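You operate a simulated robot arm through the tools that you are given. There is no shell and no other tool. Be economical: measure what you need, move in short steps, check, and stop when the job is done.

You are at the controls of a simulated two-armed robot. One attempt, no reset.

Task
Pick up the copper coil that says "62" from the right side of the press twenty-six table with one hand, pass it to the other hand and put it on the left side of the green press table. Set down upright: copper coil.

The check looks at the end state, three seconds after you hand in, the way a careful person would. Anything else that was tipped, shoved, dropped, spilled or broken makes it a failure.

Robot
Two 6-joint arms with two-finger parallel grippers on one trunk, on a base that drives. Base frame: it is fixed to the floor where the robot stands at the start and does not move with it; the origin is under the middle of the robot, x ahead of it, y to its left, z up. Readings come in cm, rad, newtons and seconds.
The left shoulder is at the start at [6, 18.7, 104.7], the right one opposite. With the tool pointing down near the work surface each hand reaches from about 24 to 62 cm from the robot's upright axis, wherever it stands, measured 20 degrees to its own side. Places, roughly: left side of the green press table [-160, 220, 70]. Payload 1.57 kg a hand.
The tool frame of a hand sits at the grasp point between the pads (the TCP): z along the fingers, y along the line on which they close. The tips reach 3 cm beyond it. The gripper opens to 11 cm. The fingers are 2.4 cm wide and 1.2 cm thick; the gripper's body (4.8 by 11.2 cm) begins 7.8 cm behind the TCP.
Orientation is that of the tool frame in the base frame, as a unit quaternion [w, x, y, z]. With the fingers straight down and closing along the base's y, the tool's x points along the base's -x, its y along +y and its z along -z.

Tools
- The arms move only by the tool arm_command. It takes "left_increments", "right_increments" or both (then of equal length, played together; a hand with none holds still); each is text: rows parted by semicolons, each of 6 numbers parted by spaces: the shift along the tool's x, y, z in cm, then the turn, a rotation vector about the tool's x, y, z in rad. In form: dx dy dz rx ry rz; .... A call has 1 to 8 rows; each row shifts and turns the commanded pose from where the row before left it, along the tool's axes as they then stand. "left_claw" and "right_claw" are, for a hand that has rows, the closure, from 0 (fully open) to 1 (shut), set as the call begins (left out, the last holds). Each row takes 0.2 s and may step no farther than 5 cm and 0.15 rad from the row before; otherwise, or with a gripper value out of range, the whole call is refused. Where a pose cannot be reached the arm comes as near as it can. A force on the tool above 40 N (or 10 N above the force at the start of the call, whichever is more), or a blocked arm, ends the call early, and 0.2 s more pass. The fingers move at their own pace (about 15.3 cm/s each) and stop on an object; they squeeze with about 41 N. The grip force told is the motor's: it shows also when the fingers shut on nothing. Time passes only in rows, and 0.2 s behind the last, so rows that do not move let the fingers close. It gives the time, the measured TCP pose, the force on the tool (base axes), the opening and the grip force at its end, in the units of the frame above (readings bear some noise), with the torque about the TCP (base axes, N m) and any sound that the robot's microphone picked up.
- Cameras (640 x 400 px; columns grow to the right, rows downward): "scene" is now at [0.5, 3.28, 158.32]; the picture's right is [0.46, -0.89, 0.00], its down [-0.72, -0.37, -0.58] and it looks along [0.52, 0.26, -0.81] (base axes); focal length 247 px, centre (320, 200). "left" rides on the left gripper at [7, -1.6, -14.1] in its tool frame; the picture's right is [0.23, 0.97, 0.00], its down [-0.86, 0.20, -0.48] and it looks along [-0.47, 0.11, 0.88] (tool axes); focal length 222 px, centre (320, 200). "right" rides on the right gripper at [7, 1.6, -14.1] in its tool frame; the picture's right is [-0.23, 0.97, 0.00], its down [-0.86, -0.20, -0.48] and it looks along [-0.47, -0.11, 0.88] (tool axes); focal length 222 px, centre (320, 200). There is no depth. A picture from a camera that has moved, and an enlarged one, comes with that camera's place and axes in the base frame and with its lens.
- grab_frame(camera): a new picture of that camera. It takes no simulated time.
- move_column(by): slides the trunk up (or, below 0, down) by that many cm; the arms and the scene camera ride with it, the base frame stays. It gives what a move gives, with no picture.
- drive_base(legs): drives the robot by 1 to 6 legs, each [ahead, left, turn to the left] in cm, cm and rad, along the robot's own axes; the way and the turn of a leg run together, so that a leg with both is an arc; at most 150 cm and 3.142 rad a leg. The arms and the cameras ride along, it lands a little off, and it stops where it bumps. It gives what a move gives.
- aim_head(pan, tilt): turns the head with the scene camera to pan (to the left, within 1.501 rad either way) and tilt (down, from -0.506 to 1.204), counted from straight ahead of the robot. It gives what a move gives.
- zoom(camera, box): a new picture of the part [left, top, right, bottom] of that camera's present view, enlarged. It takes no simulated time.
- close_job(): hands the job in; it is judged then, once.

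Work in short steps. Places have to be worked out from the pictures, the camera data and where the tool is seen: move nearer, look again, correct. Check each grasp and each placing, and mend what went wrong. You have 120 turns and 88 pictures in all, those below and enlarged ones among them. Open the grippers and draw the arms clear of the work before you hand the job in, unless the task says otherwise; then end with one line.

The tools are called after ">>>" as a command line: name --argument value ..., lists and objects as JSON in quotes. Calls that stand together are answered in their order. arm_command: Moves the arms, as the interface text tells. Its arguments: {"type":"object","properties":{"left_increments":{"type":"string"},"left_claw":{"type":"number"},"right_increments":{"type":"string"},"right_claw":{"type":"number"}},"required":[]} The other tools are called the same way: move_column (by) slides the trunk up or down; drive_base (legs) drives the base; aim_head (pan, tilt) turns the head that bears the scene camera; grab_frame (camera) takes a picture; zoom (camera, box) takes an enlarged picture of a part of a camera's view; close_job () hands the job in.

At the start:

```text
time_s: 0.0
left_position: [35.88, 36.43, 102.82]
left_ee_rot: [0.001, 0.0, 1.0, 0.0]
left_wrist_force: [-0.9, 0.0, -0.3]
left_moment: [0.0, 0.01, 0.02]
left_width: 11.0
left_grasp_force: 0.0
right_position: [34.32, 0.48, 99.17]
right_ee_rot: [0.0, 0.0, 1.0, 0.0]
right_wrist_force: [-0.1, 0.0, 1.2]
right_moment: [0.01, 0.0, 0.0]
right_width: 11.01
right_grasp_force: 0.1
trunk travel left (down, up): [-67.5, 31.5]
robot x, y, heading: [0.2, -0.19, 0.0]
head pan, tilt: [0.473, 0.949]
```

scene: 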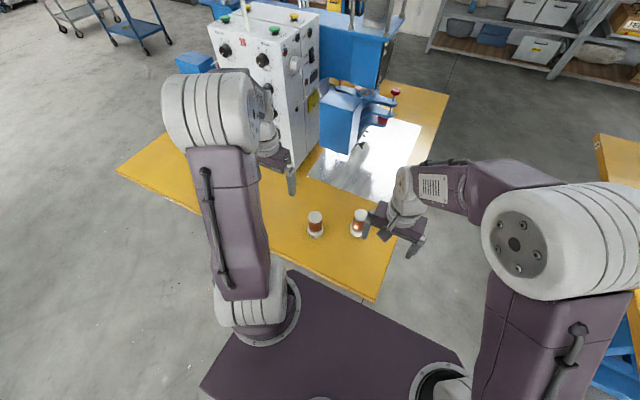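
right: 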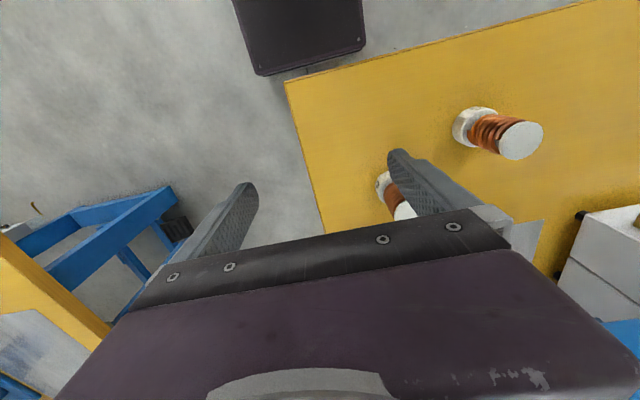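
left: 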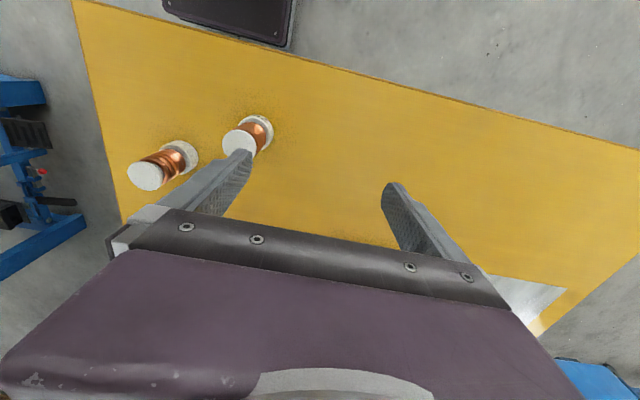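

Two copper coils stand on the yellow table; I zoom in to read their labels.

>>> zoom --camera "scene" --box '[280, 190, 400, 265]'

>>> zoom --camera "left" --box '[110, 90, 290, 203]'

>>> zoom --camera "right" --box '[360, 90, 560, 215]'

```text
5.33 times, centred on (340, 228) of scene
camera zoom: at [0.5, 3.28, 158.32], right [0.46, -0.89, 0.0], down [-0.72, -0.37, -0.58], along [0.52, 0.26, -0.81], focal length 1319 px, centre (213, 53)
```

zoom: 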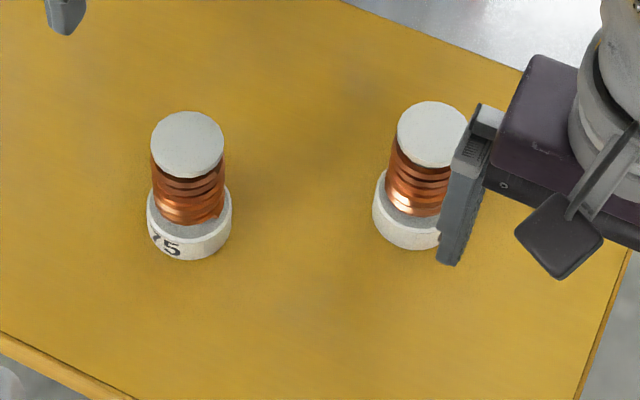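

```text
3.54 times, centred on (200, 146) of left
camera zoom: at [28.91, 34.85, 117.08], right [-0.23, 0.97, 0.0], down [0.86, 0.2, 0.48], along [0.47, 0.11, -0.88], focal length 786 px, centre (745, 389)
```

zoom: 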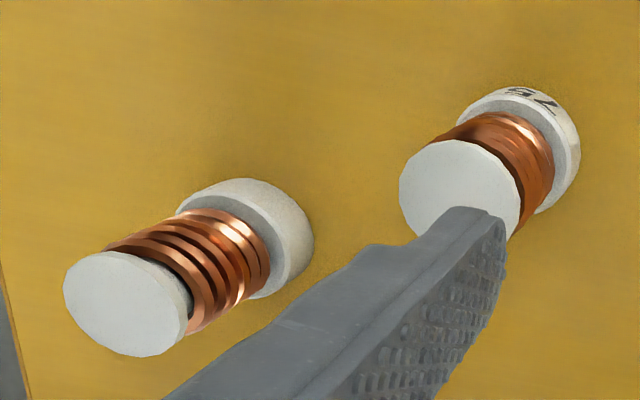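

```text
3.20 times, centred on (460, 152) of right
camera zoom: at [27.38, 2.2, 113.2], right [0.23, 0.97, 0.0], down [0.86, -0.2, 0.48], along [0.47, -0.11, -0.88], focal length 711 px, centre (-128, 352)
```

zoom: 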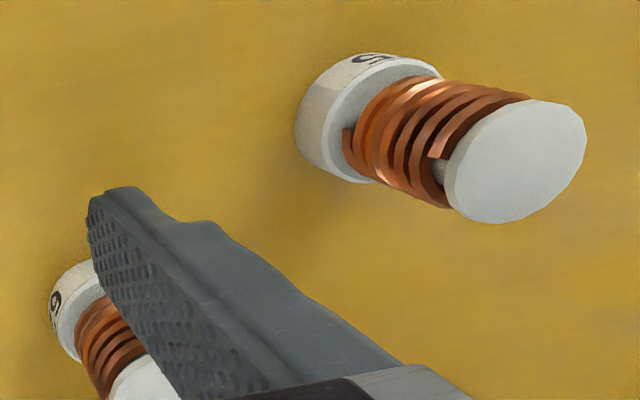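

The left coil reads "75", the right one probably "62". I look around for the other table and the press labels before acting.

>>> aim_head --pan 0.3 --tilt 0.3

>>> grab_frame --camera "scene"

>>> aim_head --pan 1.5 --tilt 0.4

>>> grab_frame --camera "scene"

>>> aim_head --pan -0.8 --tilt 0.5

>>> grab_frame --camera "scene"

```text
time_s: 1.0
left_position: [35.76, 36.26, 102.91]
left_ee_rot: [0.0, -0.001, 1.0, 0.0]
left_wrist_force: [0.0, -0.1, 0.1]
left_moment: [-0.02, 0.02, -0.04]
left_width: 10.99
left_grasp_force: 0.1
right_position: [34.39, 0.55, 99.0]
right_ee_rot: [0.0, 0.0, 1.0, 0.001]
right_wrist_force: [-0.5, 0.0, -0.7]
right_moment: [0.0, -0.01, 0.02]
right_width: 11.02
right_grasp_force: 0.0
trunk travel left (down, up): [-67.5, 31.5]
robot x, y, heading: [-0.16, -0.08, 0.0]
head pan, tilt: [0.3, 0.3]
```

```text
81 pictures are left
camera scene: at [2.95, 2.74, 163.9], right [0.3, -0.96, 0.0], down [-0.28, -0.09, -0.95], along [0.91, 0.28, -0.3], focal length 247 px, centre (320, 200)
```

scene: 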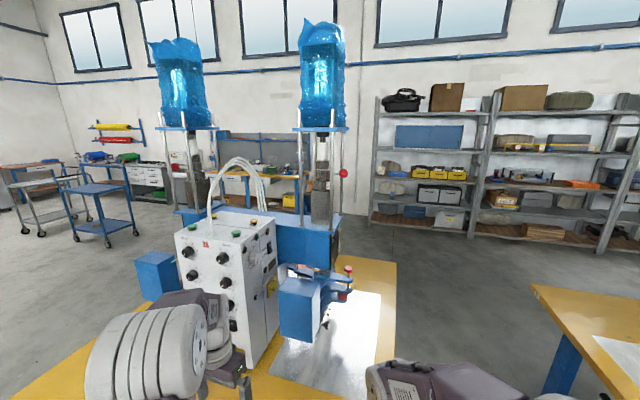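

```text
time_s: 2.4
left_position: [35.73, 36.44, 102.89]
left_ee_rot: [0.0, 0.0, 1.0, 0.0]
left_wrist_force: [0.0, 0.0, 0.8]
left_moment: [0.0, 0.02, 0.01]
left_width: 11.01
left_grasp_force: 0.0
right_position: [34.49, 0.58, 99.05]
right_ee_rot: [0.0, 0.0, 1.0, 0.0]
right_wrist_force: [0.2, -1.0, 0.0]
right_moment: [0.05, 0.01, 0.03]
right_width: 11.01
right_grasp_force: 0.0
trunk travel left (down, up): [-67.5, 31.5]
robot x, y, heading: [0.14, -0.09, -0.001]
head pan, tilt: [1.499, 0.4]
```

```text
80 pictures are left
camera scene: at [-5.3, 9.21, 162.99], right [1.0, -0.07, 0.0], down [-0.03, -0.39, -0.92], along [0.07, 0.92, -0.39], focal length 247 px, centre (320, 200)
```

scene: 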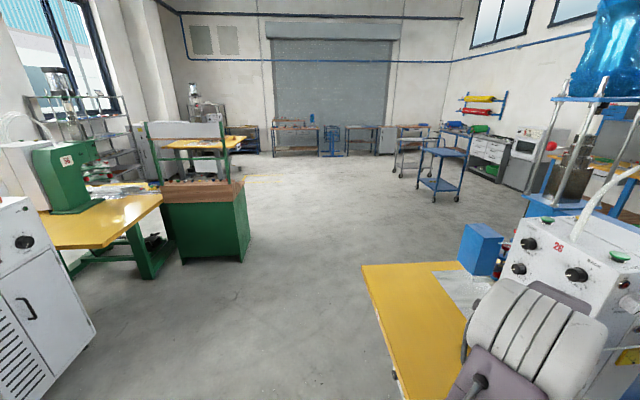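

```text
time_s: 4.6
left_position: [35.8, 36.47, 102.8]
left_ee_rot: [0.0, 0.0, 1.0, 0.0]
left_wrist_force: [-0.5, -0.6, 0.5]
left_moment: [0.01, -0.02, -0.01]
left_width: 11.01
left_grasp_force: 0.0
right_position: [34.25, 0.49, 99.11]
right_ee_rot: [0.0, 0.0, 1.0, 0.0]
right_wrist_force: [-0.2, 0.2, 0.9]
right_moment: [0.0, -0.01, 0.01]
right_width: 11.02
right_grasp_force: 0.0
trunk travel left (down, up): [-67.5, 31.5]
robot x, y, heading: [0.24, -0.32, 0.001]
head pan, tilt: [-0.799, 0.499]
```

```text
79 pictures are left
camera scene: at [0.38, -6.55, 162.07], right [-0.72, -0.7, 0.0], down [-0.33, 0.34, -0.88], along [0.61, -0.63, -0.48], focal length 247 px, centre (320, 200)
```

scene: 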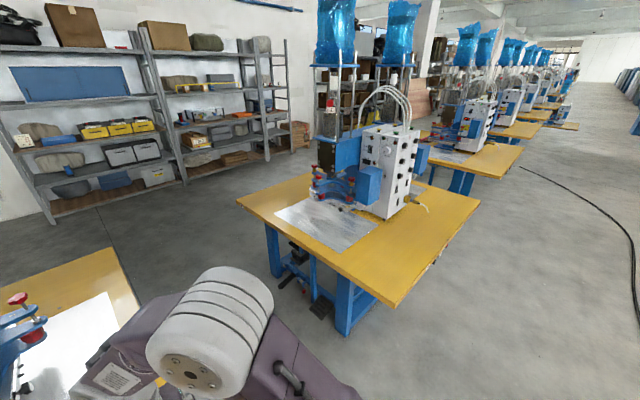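

The press in front is number 26, and the green press stands at back-left. I move the right hand aside and read the right coil's label.

>>> arm_command --right_increments "0 -5 0 0 0 0; 0 -5 0 0 0 0"

>>> aim_head --pan 0.25 --tilt 0.95

>>> grab_frame --camera "scene"

>>> grab_frame --camera "right"

```text
time_s: 5.2
left_position: [35.77, 36.44, 102.98]
left_ee_rot: [0.0, 0.0, 1.0, 0.001]
left_wrist_force: [-0.5, 0.5, 0.1]
left_moment: [0.02, 0.0, 0.01]
left_width: 11.0
left_grasp_force: 0.0
right_position: [34.35, -9.64, 99.02]
right_ee_rot: [-0.001, -0.001, 1.0, 0.0]
right_wrist_force: [0.2, -0.3, 0.2]
right_moment: [0.01, 0.02, -0.02]
right_width: 10.99
right_grasp_force: 0.2
trunk travel left (down, up): [-67.5, 31.5]
robot x, y, heading: [-0.15, 0.04, 0.007]
head pan, tilt: [-0.799, 0.499]
```

```text
time_s: 6.5
left_position: [35.82, 36.46, 102.84]
left_ee_rot: [0.0, 0.001, 1.0, 0.0]
left_wrist_force: [-0.8, 0.5, 0.7]
left_moment: [-0.03, 0.03, -0.01]
left_width: 10.98
left_grasp_force: 0.0
right_position: [34.39, -9.45, 99.17]
right_ee_rot: [0.0, -0.001, 1.0, 0.0]
right_wrist_force: [0.0, -0.2, 0.0]
right_moment: [-0.01, -0.03, -0.02]
right_width: 11.0
right_grasp_force: 0.0
trunk travel left (down, up): [-67.5, 31.5]
robot x, y, heading: [0.08, -0.16, 0.002]
head pan, tilt: [0.25, 0.949]
```

```text
78 pictures are left
camera scene: at [1.08, 1.77, 158.32], right [0.25, -0.97, 0.0], down [-0.79, -0.2, -0.58], along [0.56, 0.14, -0.81], focal length 247 px, centre (320, 200)
```

scene: 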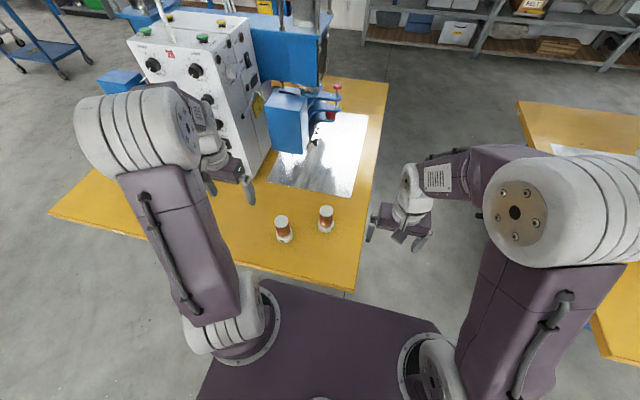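

```text
77 pictures are left
camera right: at [27.38, -7.83, 113.2], right [0.23, 0.97, 0.0], down [0.86, -0.2, 0.48], along [0.47, -0.11, -0.88], focal length 222 px, centre (320, 200)
```

right: 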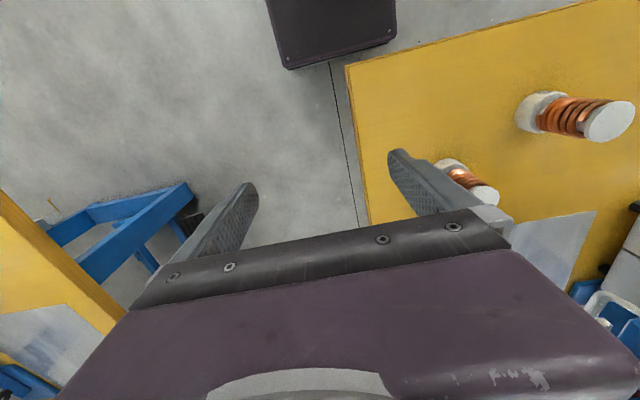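

>>> zoom --camera "scene" --box '[260, 195, 356, 255]'

>>> zoom --camera "right" --box '[420, 80, 640, 217]'

```text
6.67 times, centred on (308, 225) of scene
camera zoom: at [1.08, 1.77, 158.32], right [0.25, -0.97, 0.0], down [-0.79, -0.2, -0.58], along [0.56, 0.14, -0.81], focal length 1649 px, centre (400, 33)
```

zoom: 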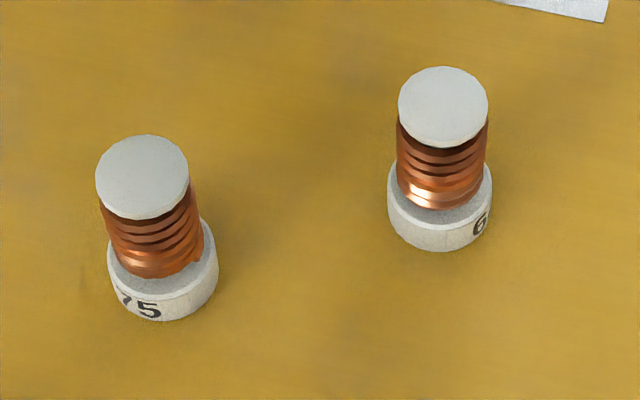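

```text
2.91 times, centred on (530, 148) of right
camera zoom: at [27.38, -7.83, 113.2], right [0.23, 0.97, 0.0], down [0.86, -0.2, 0.48], along [0.47, -0.11, -0.88], focal length 646 px, centre (-291, 350)
```

zoom: 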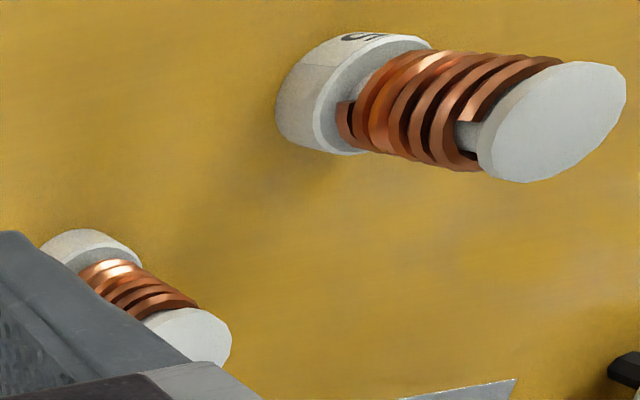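

The right coil's label begins with "6", so it is "62", with its axis at about [48.1, 11.1], its top at 84.5 and the table at about 72. I bring the right hand above it.

>>> arm_command --right_increments "-2.74 4.12 0 0 0 0; -2.74 4.12 0 0 0 0; -2.74 4.12 0 0 0 0; -2.74 4.12 0 0 0 0; -2.74 4.12 0 0 0 0; 0 0 0 0 0 0" --right_claw 0

>>> grab_frame --camera "right"

>>> grab_frame --camera "scene"

```text
time_s: 7.9
left_position: [35.64, 36.44, 102.88]
left_ee_rot: [0.0, 0.0, 1.0, 0.0]
left_wrist_force: [-0.1, 0.4, 0.7]
left_moment: [0.02, -0.01, 0.01]
left_width: 11.0
left_grasp_force: 0.0
right_position: [47.95, 11.12, 99.17]
right_ee_rot: [-0.001, 0.0, 1.0, 0.001]
right_wrist_force: [0.0, -0.1, 0.4]
right_moment: [0.03, 0.01, 0.02]
right_width: 10.99
right_grasp_force: 0.1
trunk travel left (down, up): [-67.5, 31.5]
robot x, y, heading: [-0.18, -0.02, -0.001]
head pan, tilt: [0.25, 0.949]
```

```text
74 pictures are left
camera right: at [41.06, 12.74, 113.25], right [0.23, 0.97, 0.0], down [0.86, -0.2, 0.48], along [0.47, -0.11, -0.88], focal length 222 px, centre (320, 200)
```

right: 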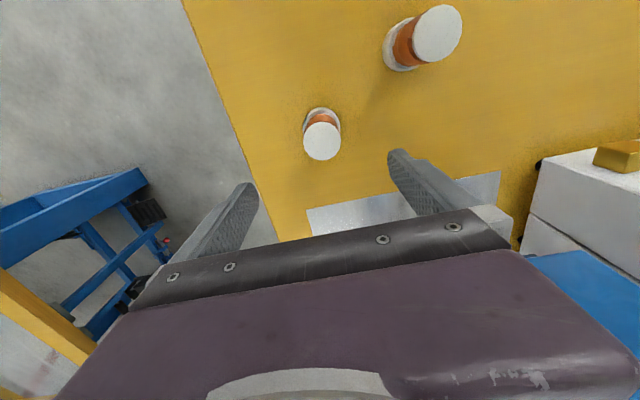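

```text
73 pictures are left
camera scene: at [0.97, 1.66, 158.32], right [0.25, -0.97, 0.0], down [-0.79, -0.2, -0.58], along [0.56, 0.14, -0.81], focal length 247 px, centre (320, 200)
```

scene: 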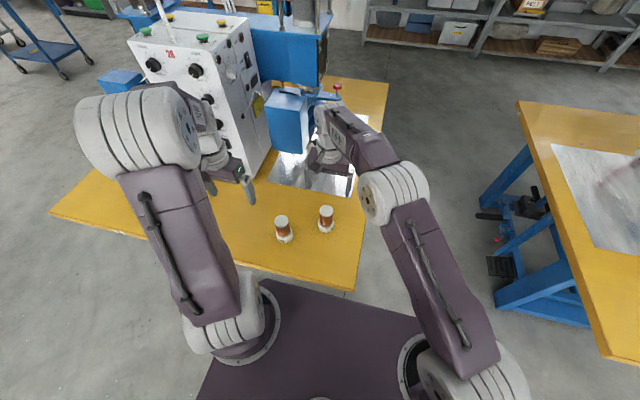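

The coil lies right under the grasp point (estimated [47.8, 11.3]). I descend most of the way and check.

>>> arm_command --right_increments "0.1 0.2 3 0 0 0; 0 0 4 0 0 0; 0 0 4 0 0 0; 0 0 0 0 0 0"

>>> grab_frame --camera "right"

```text
time_s: 8.9
left_position: [35.73, 36.35, 102.82]
left_ee_rot: [0.0, 0.0, 1.0, -0.001]
left_wrist_force: [-0.4, -0.2, 0.7]
left_moment: [0.01, 0.0, -0.01]
left_width: 11.01
left_grasp_force: 0.1
right_position: [47.93, 11.43, 87.95]
right_ee_rot: [0.001, -0.001, 1.0, 0.0]
right_wrist_force: [-0.4, -0.2, 0.4]
right_moment: [-0.03, 0.01, 0.01]
right_width: 11.0
right_grasp_force: 0.0
trunk travel left (down, up): [-67.5, 31.5]
robot x, y, heading: [0.18, 0.2, 0.001]
head pan, tilt: [0.25, 0.949]
```

```text
72 pictures are left
camera right: at [40.95, 13.08, 102.12], right [0.23, 0.97, 0.0], down [0.86, -0.2, 0.48], along [0.47, -0.11, -0.88], focal length 222 px, centre (320, 200)
```

right: 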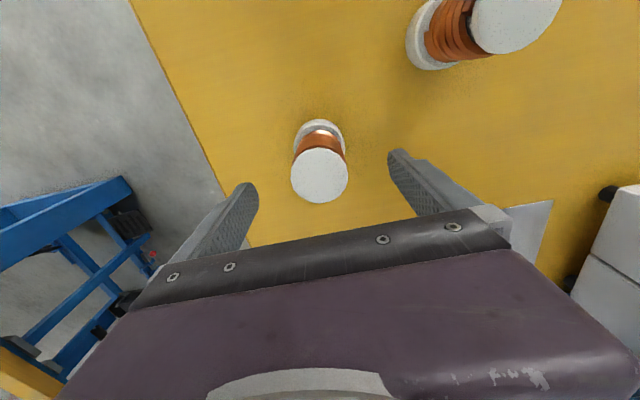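

Well centred. I descend 5 cm and close.

>>> arm_command --right_increments "0 0 2.5 0 0 0; 0 0 2.5 0 0 0; 0 0 0 0 0 0"

>>> arm_command --right_increments "0 0 0 0 0 0; 0 0 0 0 0 0; 0 0 0 0 0 0" --right_claw 1

>>> grab_frame --camera "right"

```text
time_s: 9.7
left_position: [35.85, 36.4, 102.71]
left_ee_rot: [0.0, 0.0, 1.0, 0.0]
left_wrist_force: [-0.6, -0.6, -0.4]
left_moment: [-0.03, 0.03, 0.04]
left_width: 11.01
left_grasp_force: 0.0
right_position: [47.9, 11.42, 83.04]
right_ee_rot: [-0.001, 0.0, 1.0, 0.0]
right_wrist_force: [-0.1, 0.1, 0.3]
right_moment: [0.0, 0.01, -0.02]
right_width: 11.0
right_grasp_force: 0.1
trunk travel left (down, up): [-67.5, 31.5]
robot x, y, heading: [-0.18, 0.38, -0.003]
head pan, tilt: [0.25, 0.949]
```

```text
time_s: 10.5
left_position: [35.8, 36.39, 102.96]
left_ee_rot: [-0.001, 0.0, 1.0, 0.0]
left_wrist_force: [-1.3, -0.3, -0.7]
left_moment: [0.02, -0.02, -0.01]
left_width: 10.98
left_grasp_force: 0.0
right_position: [47.95, 11.4, 82.94]
right_ee_rot: [0.0, 0.001, 1.0, 0.0]
right_wrist_force: [0.1, -0.7, -0.2]
right_moment: [0.02, -0.09, -0.03]
right_width: 4.96
right_grasp_force: 40.9
trunk travel left (down, up): [-67.5, 31.5]
robot x, y, heading: [-0.21, -0.07, 0.002]
head pan, tilt: [0.25, 0.949]
```

```text
71 pictures are left
camera right: at [41.0, 13.01, 97.13], right [0.23, 0.97, 0.0], down [0.86, -0.2, 0.48], along [0.47, -0.11, -0.88], focal length 222 px, centre (320, 200)
```

right: 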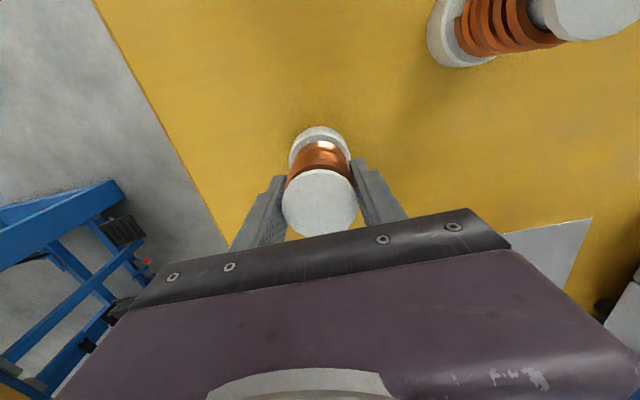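

The grip holds at 4.96 cm wide, squarely. I lift straight up 23 cm and check.

>>> arm_command --right_increments "0 0 -2 0 0 0; 0 0 -3 0 0 0; 0 0 -4 0 0 0; 0 0 -4 0 0 0; 0 0 -4 0 0 0; 0 0 -4 0 0 0; 0 0 -2 0 0 0; 0 0 0 0 0 0"

>>> grab_frame --camera "right"

>>> grab_frame --camera "scene"

```text
time_s: 12.3
left_position: [35.82, 36.41, 102.94]
left_ee_rot: [0.0, -0.001, 1.0, -0.001]
left_wrist_force: [-0.3, 0.3, 0.4]
left_moment: [0.01, 0.0, -0.03]
left_width: 11.0
left_grasp_force: 0.1
right_position: [47.97, 11.4, 106.17]
right_ee_rot: [0.0, 0.0, 1.0, 0.0]
right_wrist_force: [0.2, 0.3, 0.3]
right_moment: [-0.01, -0.01, -0.02]
right_width: 0.0
right_grasp_force: 21.6
trunk travel left (down, up): [-67.5, 31.5]
robot x, y, heading: [0.1, -0.31, 0.001]
head pan, tilt: [0.25, 0.949]
```

```text
70 pictures are left
camera right: at [40.98, 12.99, 120.29], right [0.23, 0.97, 0.0], down [0.86, -0.2, 0.48], along [0.47, -0.11, -0.88], focal length 222 px, centre (320, 200)
```

right: 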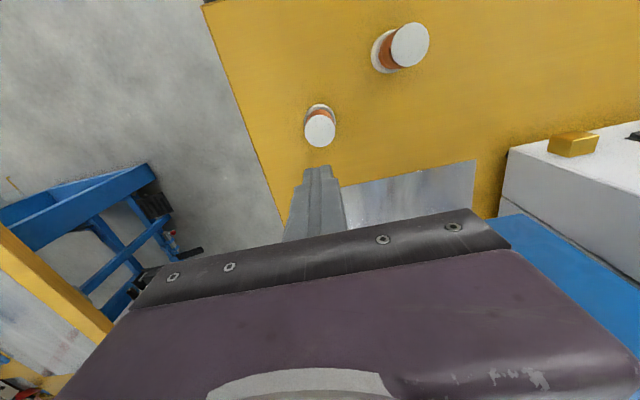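

```text
69 pictures are left
camera scene: at [1.08, 1.77, 158.32], right [0.25, -0.97, 0.0], down [-0.79, -0.2, -0.58], along [0.56, 0.14, -0.81], focal length 247 px, centre (320, 200)
```

scene: 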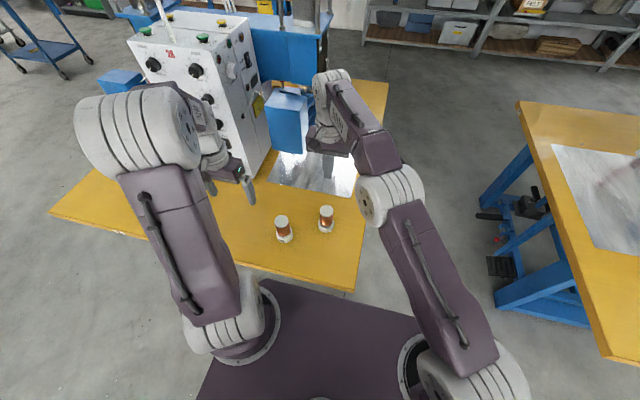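

The coil slipped out and still stands upright in its old place. I will grip deeper, on the full winding: open, go down to just above it and check.

>>> arm_command --right_increments "0 0 0 0 0 0; 0 0 0 0 0 0; 0 0 0 0 0 0; 0 0 5 0 0 0; 0 0 5 0 0 0; 0 0 5 0 0 0; 0 0 3 0 0 0; 0 0 0 0 0 0" --right_claw 0

>>> grab_frame --camera "right"

>>> zoom --camera "scene" --box '[260, 195, 356, 255]'

```text
time_s: 14.1
left_position: [35.72, 36.48, 102.77]
left_ee_rot: [0.0, 0.0, 1.0, 0.0]
left_wrist_force: [0.8, 0.7, -0.2]
left_moment: [-0.01, 0.01, 0.0]
left_width: 10.99
left_grasp_force: 0.0
right_position: [47.81, 11.33, 88.13]
right_ee_rot: [0.0, 0.001, 1.0, 0.0]
right_wrist_force: [-0.4, 0.3, -0.9]
right_moment: [-0.01, -0.01, -0.02]
right_width: 11.01
right_grasp_force: 0.0
trunk travel left (down, up): [-67.5, 31.5]
robot x, y, heading: [0.02, 0.17, -0.002]
head pan, tilt: [0.25, 0.949]
```

```text
68 pictures are left
camera right: at [40.93, 12.96, 102.19], right [0.23, 0.97, 0.0], down [0.85, -0.2, 0.48], along [0.47, -0.11, -0.88], focal length 222 px, centre (320, 200)
```

right: 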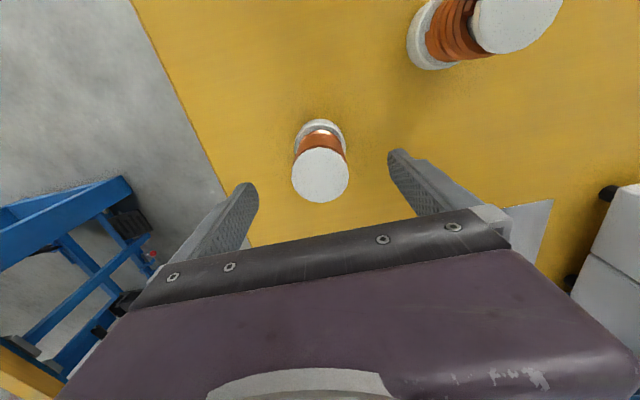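

```text
6.67 times, centred on (308, 225) of scene
camera zoom: at [1.05, 1.76, 158.32], right [0.25, -0.97, 0.0], down [-0.79, -0.2, -0.58], along [0.56, 0.14, -0.81], focal length 1649 px, centre (400, 33)
```

zoom: 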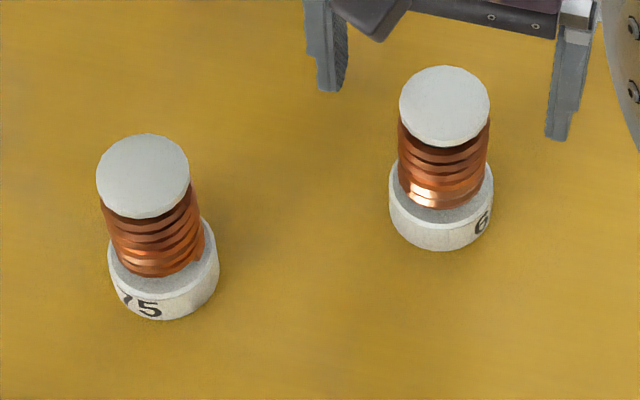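

The coil has not moved. I descend to the mid winding (TCP at about 78.7) and close.

>>> arm_command --right_increments "0 0.05 3 0 0 0; 0 0 3 0 0 0; 0 0 2.4 0 0 0; 0 0 1 0 0 0; 0 0 0 0 0 0"

>>> arm_command --right_increments "0 0 0 0 0 0; 0 0 0 0 0 0; 0 0 0 0 0 0; 0 0 0 0 0 0" --right_claw 1

>>> arm_command --right_increments "0 0 -0.3 0 0 0; 0 0 -0.5 0 0 0; 0 0 -0.7 0 0 0; 0 0 -0.7 0 0 0; 0 0 -0.5 0 0 0; 0 0 -0.3 0 0 0; 0 0 0 0 0 0"

>>> grab_frame --camera "right"

```text
time_s: 15.3
left_position: [35.84, 36.36, 102.75]
left_ee_rot: [0.0, 0.0, 1.0, 0.0]
left_wrist_force: [0.2, 0.3, -0.2]
left_moment: [0.01, 0.0, 0.0]
left_width: 10.98
left_grasp_force: 0.0
right_position: [48.04, 11.38, 78.53]
right_ee_rot: [0.0, 0.0, 1.0, 0.0]
right_wrist_force: [0.2, 0.0, 0.7]
right_moment: [-0.01, -0.02, 0.0]
right_width: 11.01
right_grasp_force: 0.0
trunk travel left (down, up): [-67.5, 31.5]
robot x, y, heading: [-0.43, 0.15, 0.002]
head pan, tilt: [0.25, 0.949]
```

```text
time_s: 16.3
left_position: [35.81, 36.52, 102.87]
left_ee_rot: [0.0, 0.001, 1.0, -0.001]
left_wrist_force: [-0.1, 0.5, -0.4]
left_moment: [0.04, 0.01, 0.0]
left_width: 10.99
left_grasp_force: 0.1
right_position: [47.94, 11.34, 78.65]
right_ee_rot: [0.0, 0.0, 1.0, 0.0]
right_wrist_force: [0.7, -0.3, 0.3]
right_moment: [-0.11, -0.06, 0.02]
right_width: 5.85
right_grasp_force: 41.0
trunk travel left (down, up): [-67.5, 31.5]
robot x, y, heading: [-0.03, -0.22, 0.001]
head pan, tilt: [0.25, 0.949]
```

```text
time_s: 17.9
left_position: [35.81, 36.36, 102.87]
left_ee_rot: [0.0, 0.0, 1.0, 0.0]
left_wrist_force: [-0.2, 0.2, -0.2]
left_moment: [-0.03, -0.03, 0.01]
left_width: 11.0
left_grasp_force: 0.1
right_position: [48.02, 11.37, 81.68]
right_ee_rot: [-0.001, 0.0, 1.0, 0.0]
right_wrist_force: [0.5, 0.6, -4.2]
right_moment: [-0.01, 0.04, 0.02]
right_width: 5.85
right_grasp_force: 41.0
trunk travel left (down, up): [-67.5, 31.5]
robot x, y, heading: [0.22, 0.1, -0.006]
head pan, tilt: [0.25, 0.949]
```

```text
66 pictures are left
camera right: at [41.0, 13.04, 95.76], right [0.23, 0.97, 0.0], down [0.86, -0.2, 0.48], along [0.47, -0.11, -0.88], focal length 222 px, centre (320, 200)
```

right: 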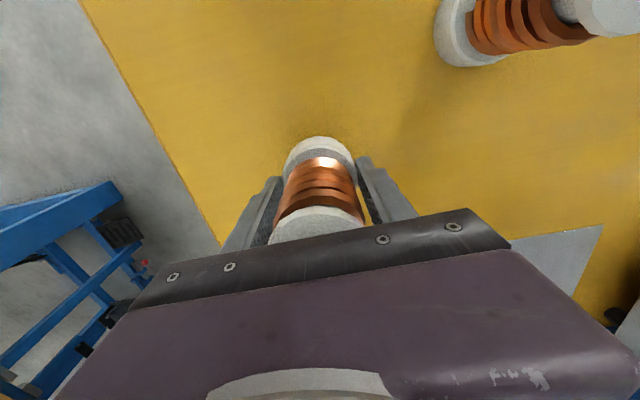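

The coil has been lifted about 3 cm (load about 4 N), gripped at 5.85 cm, likely near the base flange. I zoom in to see where the pads bear.

>>> zoom --camera "right" --box '[220, 120, 420, 245]'

>>> zoom --camera "scene" --box '[270, 165, 382, 235]'

>>> zoom --camera "left" --box '[0, 60, 320, 260]'

```text
3.20 times, centred on (320, 182) of right
camera zoom: at [41.0, 13.04, 95.76], right [0.23, 0.97, 0.0], down [0.86, -0.2, 0.48], along [0.47, -0.11, -0.88], focal length 711 px, centre (320, 256)
```

zoom: 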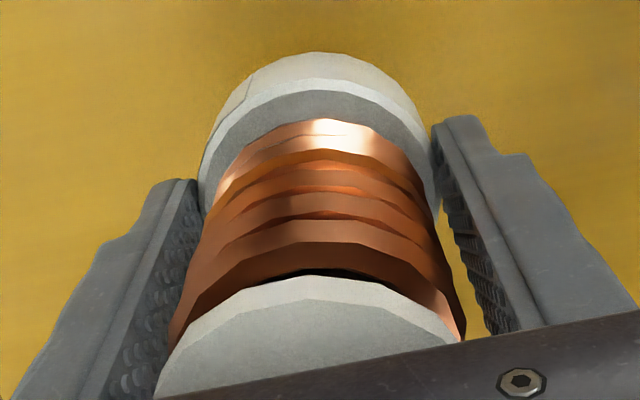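

```text
5.71 times, centred on (326, 200) of scene
camera zoom: at [1.14, 1.78, 158.32], right [0.25, -0.97, 0.0], down [-0.79, -0.2, -0.58], along [0.56, 0.14, -0.81], focal length 1413 px, centre (286, 200)
```

zoom: 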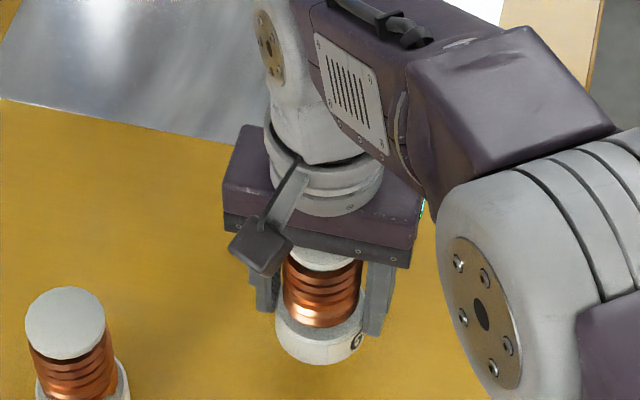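

```text
2.00 times, centred on (160, 160) of left
camera zoom: at [28.96, 34.87, 117.07], right [-0.23, 0.97, 0.0], down [0.86, 0.2, 0.48], along [0.47, 0.11, -0.88], focal length 444 px, centre (640, 280)
```

zoom: 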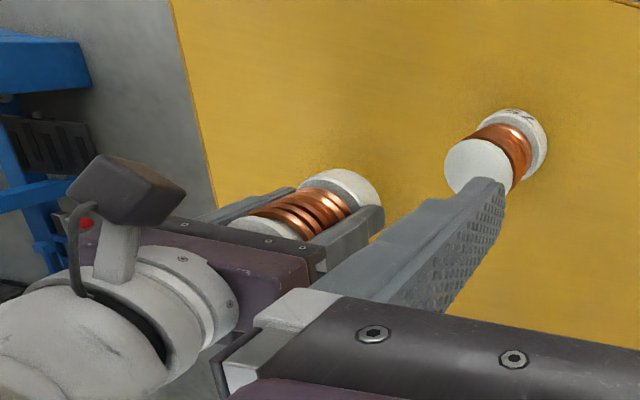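

Only the finger tips hold the base flange. I set the coil back down and regrip 1.1 cm lower for a firmer hold.

>>> arm_command --right_increments "0 0 1 0 0 0; 0 0 1 0 0 0; 0 0 0.7 0 0 0; 0 0 0.3 0 0 0; 0 0 0 0 0 0"

>>> arm_command --right_increments "0 0 0 0 0 0; 0 0 0 0 0 0; 0 0 0 0 0 0; 0 0 0.6 0 0 0; 0 0 0.5 0 0 0; 0 0 0 0 0 0" --right_claw 0

>>> arm_command --right_increments "0 0 0 0 0 0; 0 0 0 0 0 0; 0 0 0 0 0 0; 0 0 0 0 0 0" --right_claw 1

>>> grab_frame --camera "right"

```text
time_s: 19.1
left_position: [35.86, 36.34, 102.89]
left_ee_rot: [-0.001, 0.0, 1.0, 0.0]
left_wrist_force: [-0.1, 0.1, 0.4]
left_moment: [0.03, 0.02, 0.0]
left_width: 11.0
left_grasp_force: 0.1
right_position: [47.99, 11.45, 78.64]
right_ee_rot: [0.0, 0.0, 1.0, -0.001]
right_wrist_force: [0.3, -0.1, -3.4]
right_moment: [-0.01, -0.01, 0.0]
right_width: 5.87
right_grasp_force: 41.4
trunk travel left (down, up): [-67.5, 31.5]
robot x, y, heading: [0.04, -0.01, -0.001]
head pan, tilt: [0.25, 0.949]
```

```text
time_s: 20.5
left_position: [35.76, 36.33, 102.86]
left_ee_rot: [0.0, 0.0, 1.0, 0.0]
left_wrist_force: [-0.7, 0.0, -0.2]
left_moment: [0.0, 0.0, -0.02]
left_width: 11.01
left_grasp_force: 0.0
right_position: [47.82, 11.57, 77.6]
right_ee_rot: [0.0, 0.0, 1.0, 0.0]
right_wrist_force: [0.3, -0.1, 1.9]
right_moment: [0.0, 0.04, -0.01]
right_width: 11.02
right_grasp_force: 0.1
trunk travel left (down, up): [-67.5, 31.5]
robot x, y, heading: [0.34, -0.07, 0.004]
head pan, tilt: [0.25, 0.949]
```

```text
time_s: 21.5
left_position: [35.89, 36.47, 102.75]
left_ee_rot: [0.001, 0.0, 1.0, 0.001]
left_wrist_force: [-0.2, -0.6, -0.6]
left_moment: [-0.02, 0.02, -0.01]
left_width: 10.97
left_grasp_force: 0.1
right_position: [47.83, 11.4, 77.61]
right_ee_rot: [0.0, 0.0, 1.0, 0.0]
right_wrist_force: [1.1, 1.1, 4.4]
right_moment: [0.19, 0.02, 0.02]
right_width: 5.86
right_grasp_force: 41.3
trunk travel left (down, up): [-67.5, 31.5]
robot x, y, heading: [-0.06, -0.0, 0.002]
head pan, tilt: [0.25, 0.949]
```

```text
62 pictures are left
camera right: at [40.93, 13.09, 91.73], right [0.23, 0.97, 0.0], down [0.85, -0.2, 0.48], along [0.47, -0.11, -0.88], focal length 222 px, centre (320, 200)
```

right: 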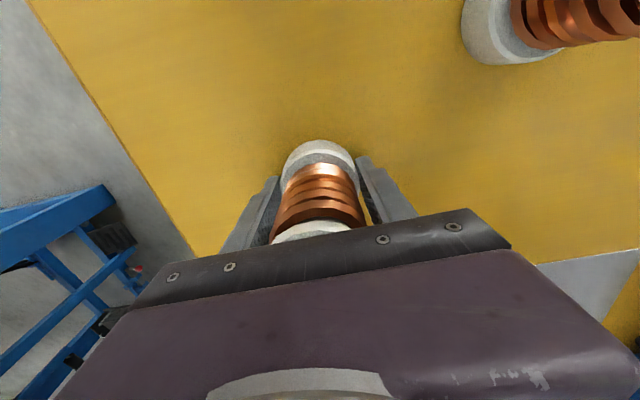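

Gripped lower on the base now (5.86 cm). I lift it straight up, gently at first.

>>> arm_command --right_increments "0 0 -0.5 0 0 0; 0 0 -1 0 0 0; 0 0 -2 0 0 0; 0 0 -3 0 0 0; 0 0 -3 0 0 0; 0 0 -3 0 0 0; 0 0 -2 0 0 0; 0 0 0 0 0 0"

>>> arm_command --right_increments "0 0 -2 0 0 0; 0 0 -3 0 0 0; 0 0 -3 0 0 0; 0 0 -3 0 0 0; 0 0 -1 0 0 0; 0 0 0 0 0 0"

>>> grab_frame --camera "right"

>>> grab_frame --camera "scene"

```text
time_s: 23.3
left_position: [35.92, 36.38, 102.8]
left_ee_rot: [0.0, 0.0, 1.0, 0.0]
left_wrist_force: [0.8, -0.3, -0.5]
left_moment: [0.0, -0.03, 0.03]
left_width: 11.02
left_grasp_force: 0.0
right_position: [48.1, 11.45, 92.05]
right_ee_rot: [-0.001, 0.0, 1.0, 0.0]
right_wrist_force: [-0.4, 0.0, -4.7]
right_moment: [-0.01, 0.02, -0.02]
right_width: 5.83
right_grasp_force: 40.3
trunk travel left (down, up): [-67.5, 31.5]
robot x, y, heading: [-0.01, 0.06, 0.001]
head pan, tilt: [0.25, 0.949]
```

```text
time_s: 24.7
left_position: [35.82, 36.47, 102.78]
left_ee_rot: [0.0, -0.001, 1.0, 0.001]
left_wrist_force: [0.1, -0.1, 0.0]
left_moment: [0.0, 0.02, 0.0]
left_width: 11.0
left_grasp_force: 0.1
right_position: [48.23, 11.43, 104.01]
right_ee_rot: [-0.001, 0.0, 1.0, 0.0]
right_wrist_force: [0.2, 1.1, -4.3]
right_moment: [-0.04, -0.02, -0.01]
right_width: 5.85
right_grasp_force: 40.8
trunk travel left (down, up): [-67.5, 31.5]
robot x, y, heading: [-0.04, 0.34, -0.001]
head pan, tilt: [0.25, 0.949]
```

```text
61 pictures are left
camera right: at [41.09, 13.06, 118.17], right [0.23, 0.97, 0.0], down [0.86, -0.2, 0.48], along [0.47, -0.11, -0.88], focal length 222 px, centre (320, 200)
```

right: 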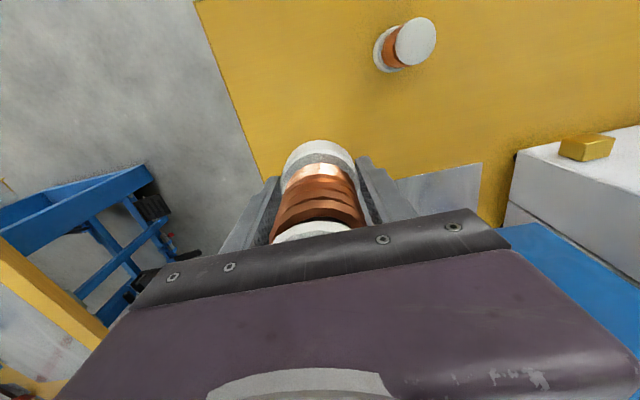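

```text
60 pictures are left
camera scene: at [1.14, 1.79, 158.32], right [0.25, -0.97, 0.0], down [-0.79, -0.2, -0.58], along [0.56, 0.14, -0.81], focal length 247 px, centre (320, 200)
```

scene: 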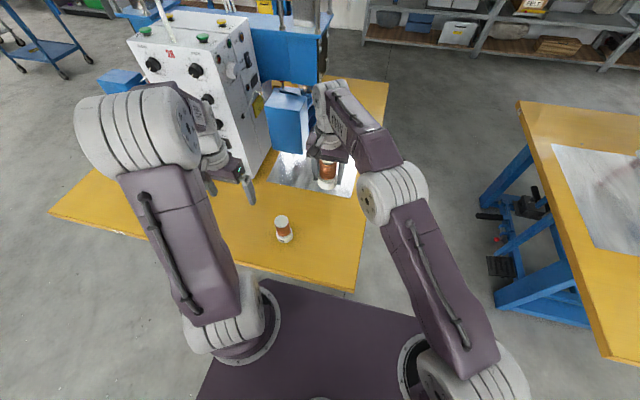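

The coil is held firmly. Before backing away I check what lies behind on both sides.

>>> aim_head --pan -1.5 --tilt 0.6

>>> grab_frame --camera "scene"

>>> aim_head --pan 1.5 --tilt 0.7

>>> grab_frame --camera "scene"

```text
time_s: 26.4
left_position: [35.81, 36.32, 102.9]
left_ee_rot: [0.0, 0.001, 1.0, 0.0]
left_wrist_force: [0.9, -0.6, -0.6]
left_moment: [0.01, 0.0, 0.0]
left_width: 11.01
left_grasp_force: 0.1
right_position: [47.99, 11.5, 104.13]
right_ee_rot: [0.0, 0.0, 1.0, 0.0]
right_wrist_force: [0.9, -1.0, -4.5]
right_moment: [-0.02, -0.01, 0.0]
right_width: 5.83
right_grasp_force: 41.2
trunk travel left (down, up): [-67.5, 31.5]
robot x, y, heading: [-0.31, 0.21, 0.002]
head pan, tilt: [-1.499, 0.6]
```

```text
59 pictures are left
camera scene: at [-5.26, -8.83, 161.16], right [-1.0, -0.07, 0.0], down [-0.04, 0.56, -0.83], along [0.06, -0.82, -0.56], focal length 247 px, centre (320, 200)
```

scene: 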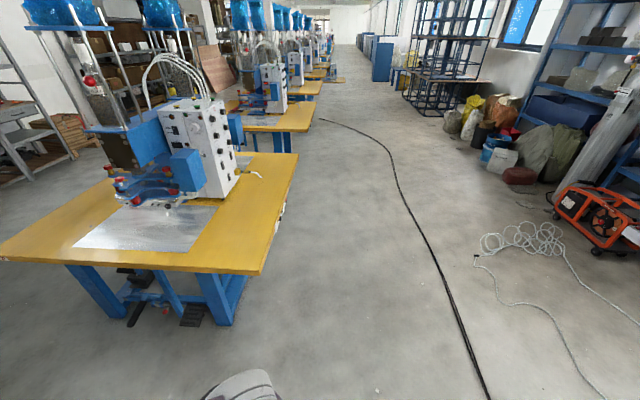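

```text
time_s: 29.0
left_position: [35.87, 36.38, 102.72]
left_ee_rot: [0.0, 0.0, 1.0, 0.0]
left_wrist_force: [0.1, -0.4, 0.1]
left_moment: [-0.01, 0.02, 0.02]
left_width: 11.0
left_grasp_force: 0.0
right_position: [48.03, 11.33, 103.96]
right_ee_rot: [0.001, -0.001, 1.0, 0.0]
right_wrist_force: [-0.1, -0.5, -4.4]
right_moment: [0.03, 0.0, -0.02]
right_width: 5.84
right_grasp_force: 41.3
trunk travel left (down, up): [-67.5, 31.5]
robot x, y, heading: [-0.37, 0.24, -0.0]
head pan, tilt: [1.499, 0.7]
```

```text
58 pictures are left
camera scene: at [-5.29, 8.46, 160.3], right [1.0, -0.07, 0.0], down [-0.05, -0.64, -0.76], along [0.05, 0.76, -0.64], focal length 247 px, centre (320, 200)
```

scene: 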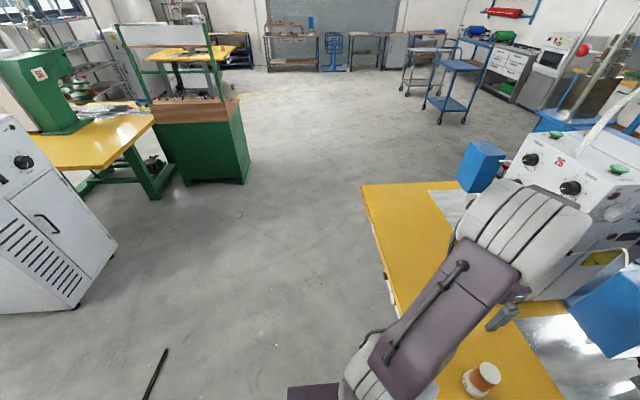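

The floor behind is clear apart from a cable near x=-93. I back up 45 cm for the handover.

>>> drive_base --legs '[[-45, 0, 0]]'

>>> aim_head --pan 0.2 --tilt 0.9

>>> arm_command --right_increments "2 -2 0 0 0 -0.1; 2 -2 0 0 0 -0.1; 1 -2 0 0 0 -0.1; 1 -2 0 0 0 -0.1; 0 -1 0 0 0 -0.12; 0 0 0 0 0 0" --left_increments "0 3 0 0 0 -0.15; 0 3 0 0 0 -0.15; 0 0 0 0 0 -0.15; 0 0 0 0 0 -0.15; 0 0 0 0 0 -0.15; 0 0 0 0 0 -0.15"

>>> grab_frame --camera "scene"

```text
time_s: 31.8
left_position: [-9.11, 36.39, 102.86]
left_ee_rot: [-0.001, 0.0, 1.0, 0.0]
left_wrist_force: [0.2, -0.2, -0.7]
left_moment: [-0.01, 0.0, 0.02]
left_width: 10.99
left_grasp_force: 0.0
right_position: [3.13, 11.46, 103.94]
right_ee_rot: [0.0, 0.0, 1.0, -0.001]
right_wrist_force: [-0.2, 0.4, -4.9]
right_moment: [0.01, -0.03, -0.03]
right_width: 5.87
right_grasp_force: 40.9
trunk travel left (down, up): [-67.5, 31.5]
robot x, y, heading: [-44.92, -0.09, 0.002]
head pan, tilt: [1.499, 0.7]
```

```text
time_s: 33.2
left_position: [-9.15, 36.26, 102.74]
left_ee_rot: [-0.001, 0.001, 1.0, 0.001]
left_wrist_force: [0.0, 0.2, 1.3]
left_moment: [0.02, 0.02, -0.02]
left_width: 11.01
left_grasp_force: 0.1
right_position: [3.07, 11.4, 104.04]
right_ee_rot: [0.0, 0.0, 1.0, 0.001]
right_wrist_force: [0.4, 0.6, -3.6]
right_moment: [0.01, 0.02, -0.01]
right_width: 5.83
right_grasp_force: 40.7
trunk travel left (down, up): [-67.5, 31.5]
robot x, y, heading: [-44.97, 0.18, -0.001]
head pan, tilt: [0.201, 0.901]
```

```text
time_s: 34.6
left_position: [-9.71, 42.36, 102.76]
left_ee_rot: [0.0, -0.435, 0.9, 0.001]
left_wrist_force: [-0.7, -0.3, -0.6]
left_moment: [-0.01, 0.01, 0.02]
left_width: 11.0
left_grasp_force: 0.1
right_position: [-1.35, 1.83, 104.0]
right_ee_rot: [0.0, -0.258, 0.966, 0.0]
right_wrist_force: [0.7, -1.1, -3.8]
right_moment: [-0.01, 0.02, -0.04]
right_width: 5.85
right_grasp_force: 41.0
trunk travel left (down, up): [-67.5, 31.5]
robot x, y, heading: [-45.07, 0.11, 0.001]
head pan, tilt: [0.201, 0.901]
```

```text
57 pictures are left
camera scene: at [-43.54, 1.48, 158.68], right [0.2, -0.98, 0.0], down [-0.77, -0.16, -0.62], along [0.61, 0.12, -0.78], focal length 247 px, centre (320, 200)
```

scene: 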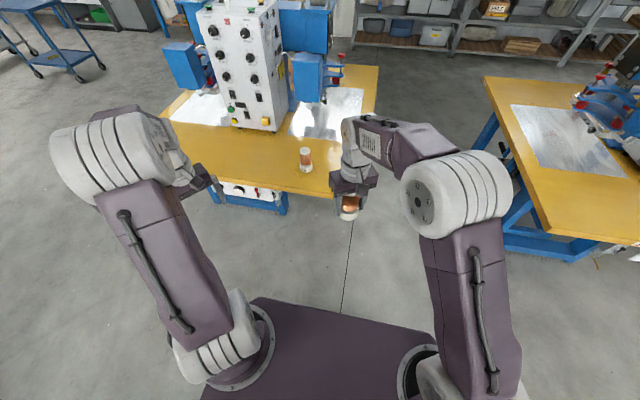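

Both yaws are as planned. I now pitch the left hand up so that it points forward-right and 25° downward.

>>> arm_command --left_increments "0 0 0 0 0 -0.147; 0 0 0 0 0.14 0; 0 0 0 0 0.14 0; 0 0 0 0 0.14 0; 0 0 0 0 0.14 0; 0 0 0 0 0.14 0; 0 0 0 0 0.14 0; 0 0 0 0 0.14 0" --left_claw 0

>>> arm_command --left_increments "0 0 0 0 0.14 0; 0 0 0 0 0.014 0; 0 0 0 0 0 0"

>>> grab_frame --camera "scene"

>>> grab_frame --camera "left"

```text
time_s: 36.4
left_position: [-13.76, 37.94, 100.71]
left_ee_rot: [-0.407, -0.441, 0.764, -0.235]
left_wrist_force: [-0.2, -0.2, -0.2]
left_moment: [0.01, -0.01, 0.0]
left_width: 11.01
left_grasp_force: 0.0
left hand out of reach, approached as far as the arm can: row 7, 8
right_position: [-1.34, 2.05, 103.94]
right_ee_rot: [-0.002, -0.257, 0.966, 0.0]
right_wrist_force: [-0.7, 0.2, -4.0]
right_moment: [0.02, 0.01, 0.03]
right_width: 5.85
right_grasp_force: 41.0
trunk travel left (down, up): [-67.5, 31.5]
robot x, y, heading: [-45.18, 0.06, -0.003]
head pan, tilt: [0.201, 0.901]
```

```text
time_s: 37.2
left_position: [-15.73, 35.22, 99.58]
left_ee_rot: [-0.465, -0.422, 0.731, -0.268]
left_wrist_force: [-0.6, -0.3, -0.3]
left_moment: [0.01, -0.01, -0.01]
left_width: 10.99
left_grasp_force: 0.1
left hand out of reach, approached as far as the arm can: row 1, 2
right_position: [-1.39, 1.87, 104.0]
right_ee_rot: [-0.001, -0.257, 0.966, 0.0]
right_wrist_force: [0.2, -0.1, -4.6]
right_moment: [-0.02, -0.04, 0.01]
right_width: 5.81
right_grasp_force: 40.5
trunk travel left (down, up): [-67.5, 31.5]
robot x, y, heading: [-44.97, -0.12, 0.001]
head pan, tilt: [0.201, 0.901]
```

```text
56 pictures are left
camera scene: at [-43.54, 1.48, 158.68], right [0.2, -0.98, 0.0], down [-0.77, -0.16, -0.62], along [0.61, 0.12, -0.78], focal length 247 px, centre (320, 200)
```

scene: 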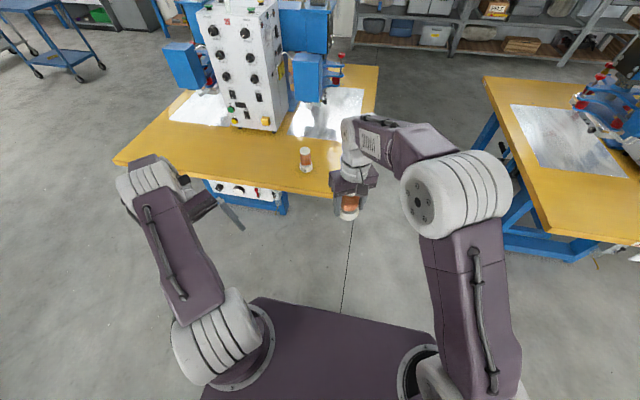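

```text
55 pictures are left
camera left: at [-9.31, 42.96, 112.09], right [-0.89, 0.4, 0.21], down [0.23, 0.79, -0.57], along [-0.39, -0.46, -0.79], focal length 222 px, centre (320, 200)
```

left: 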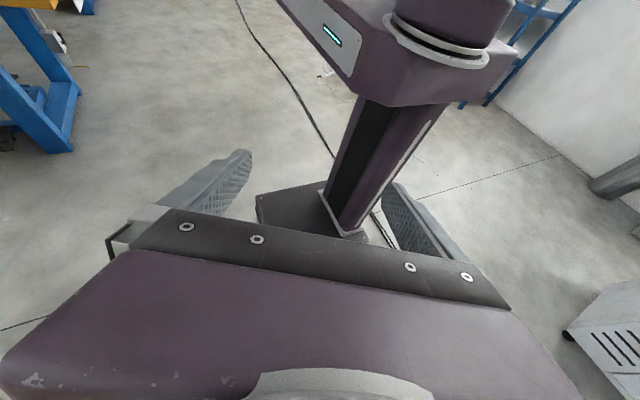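

The left hand points back-right: my yaw was 60° short of the direction I need (forward-right). I rotate it a further 60° about the vertical and check reach.

>>> arm_command --left_increments "0 0 0 0.136 0 -0.0634; 0 0 0 0.136 0 -0.0634; 0 0 0 0.136 0 -0.0634; 0 0 0 0.136 0 -0.0634; 0 0 0 0.136 0 -0.0634; 0 0 0 0.136 0 -0.0634; 0 0 0 0.133 0 -0.062; 0 0 0 0 0 0"

>>> grab_frame --camera "scene"

```text
time_s: 39.0
left_position: [-15.79, 35.13, 99.61]
left_ee_rot: [0.268, 0.731, -0.421, 0.465]
left_wrist_force: [-0.1, -1.0, -0.2]
left_moment: [0.01, -0.01, -0.02]
left_width: 11.01
left_grasp_force: 0.0
right_position: [-1.37, 1.99, 104.0]
right_ee_rot: [-0.001, -0.258, 0.966, -0.001]
right_wrist_force: [0.8, 0.2, -4.2]
right_moment: [-0.02, 0.01, 0.0]
right_width: 5.84
right_grasp_force: 40.7
trunk travel left (down, up): [-67.5, 31.5]
robot x, y, heading: [-45.16, 0.19, 0.002]
head pan, tilt: [0.201, 0.901]
```

```text
54 pictures are left
camera scene: at [-43.48, 1.51, 158.68], right [0.2, -0.98, 0.0], down [-0.77, -0.16, -0.62], along [0.61, 0.12, -0.78], focal length 247 px, centre (320, 200)
```

scene: 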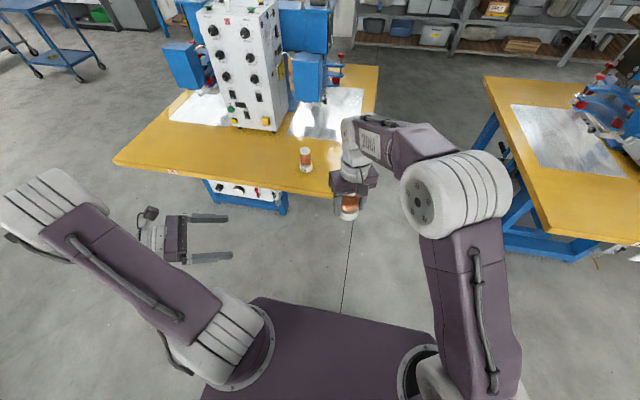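

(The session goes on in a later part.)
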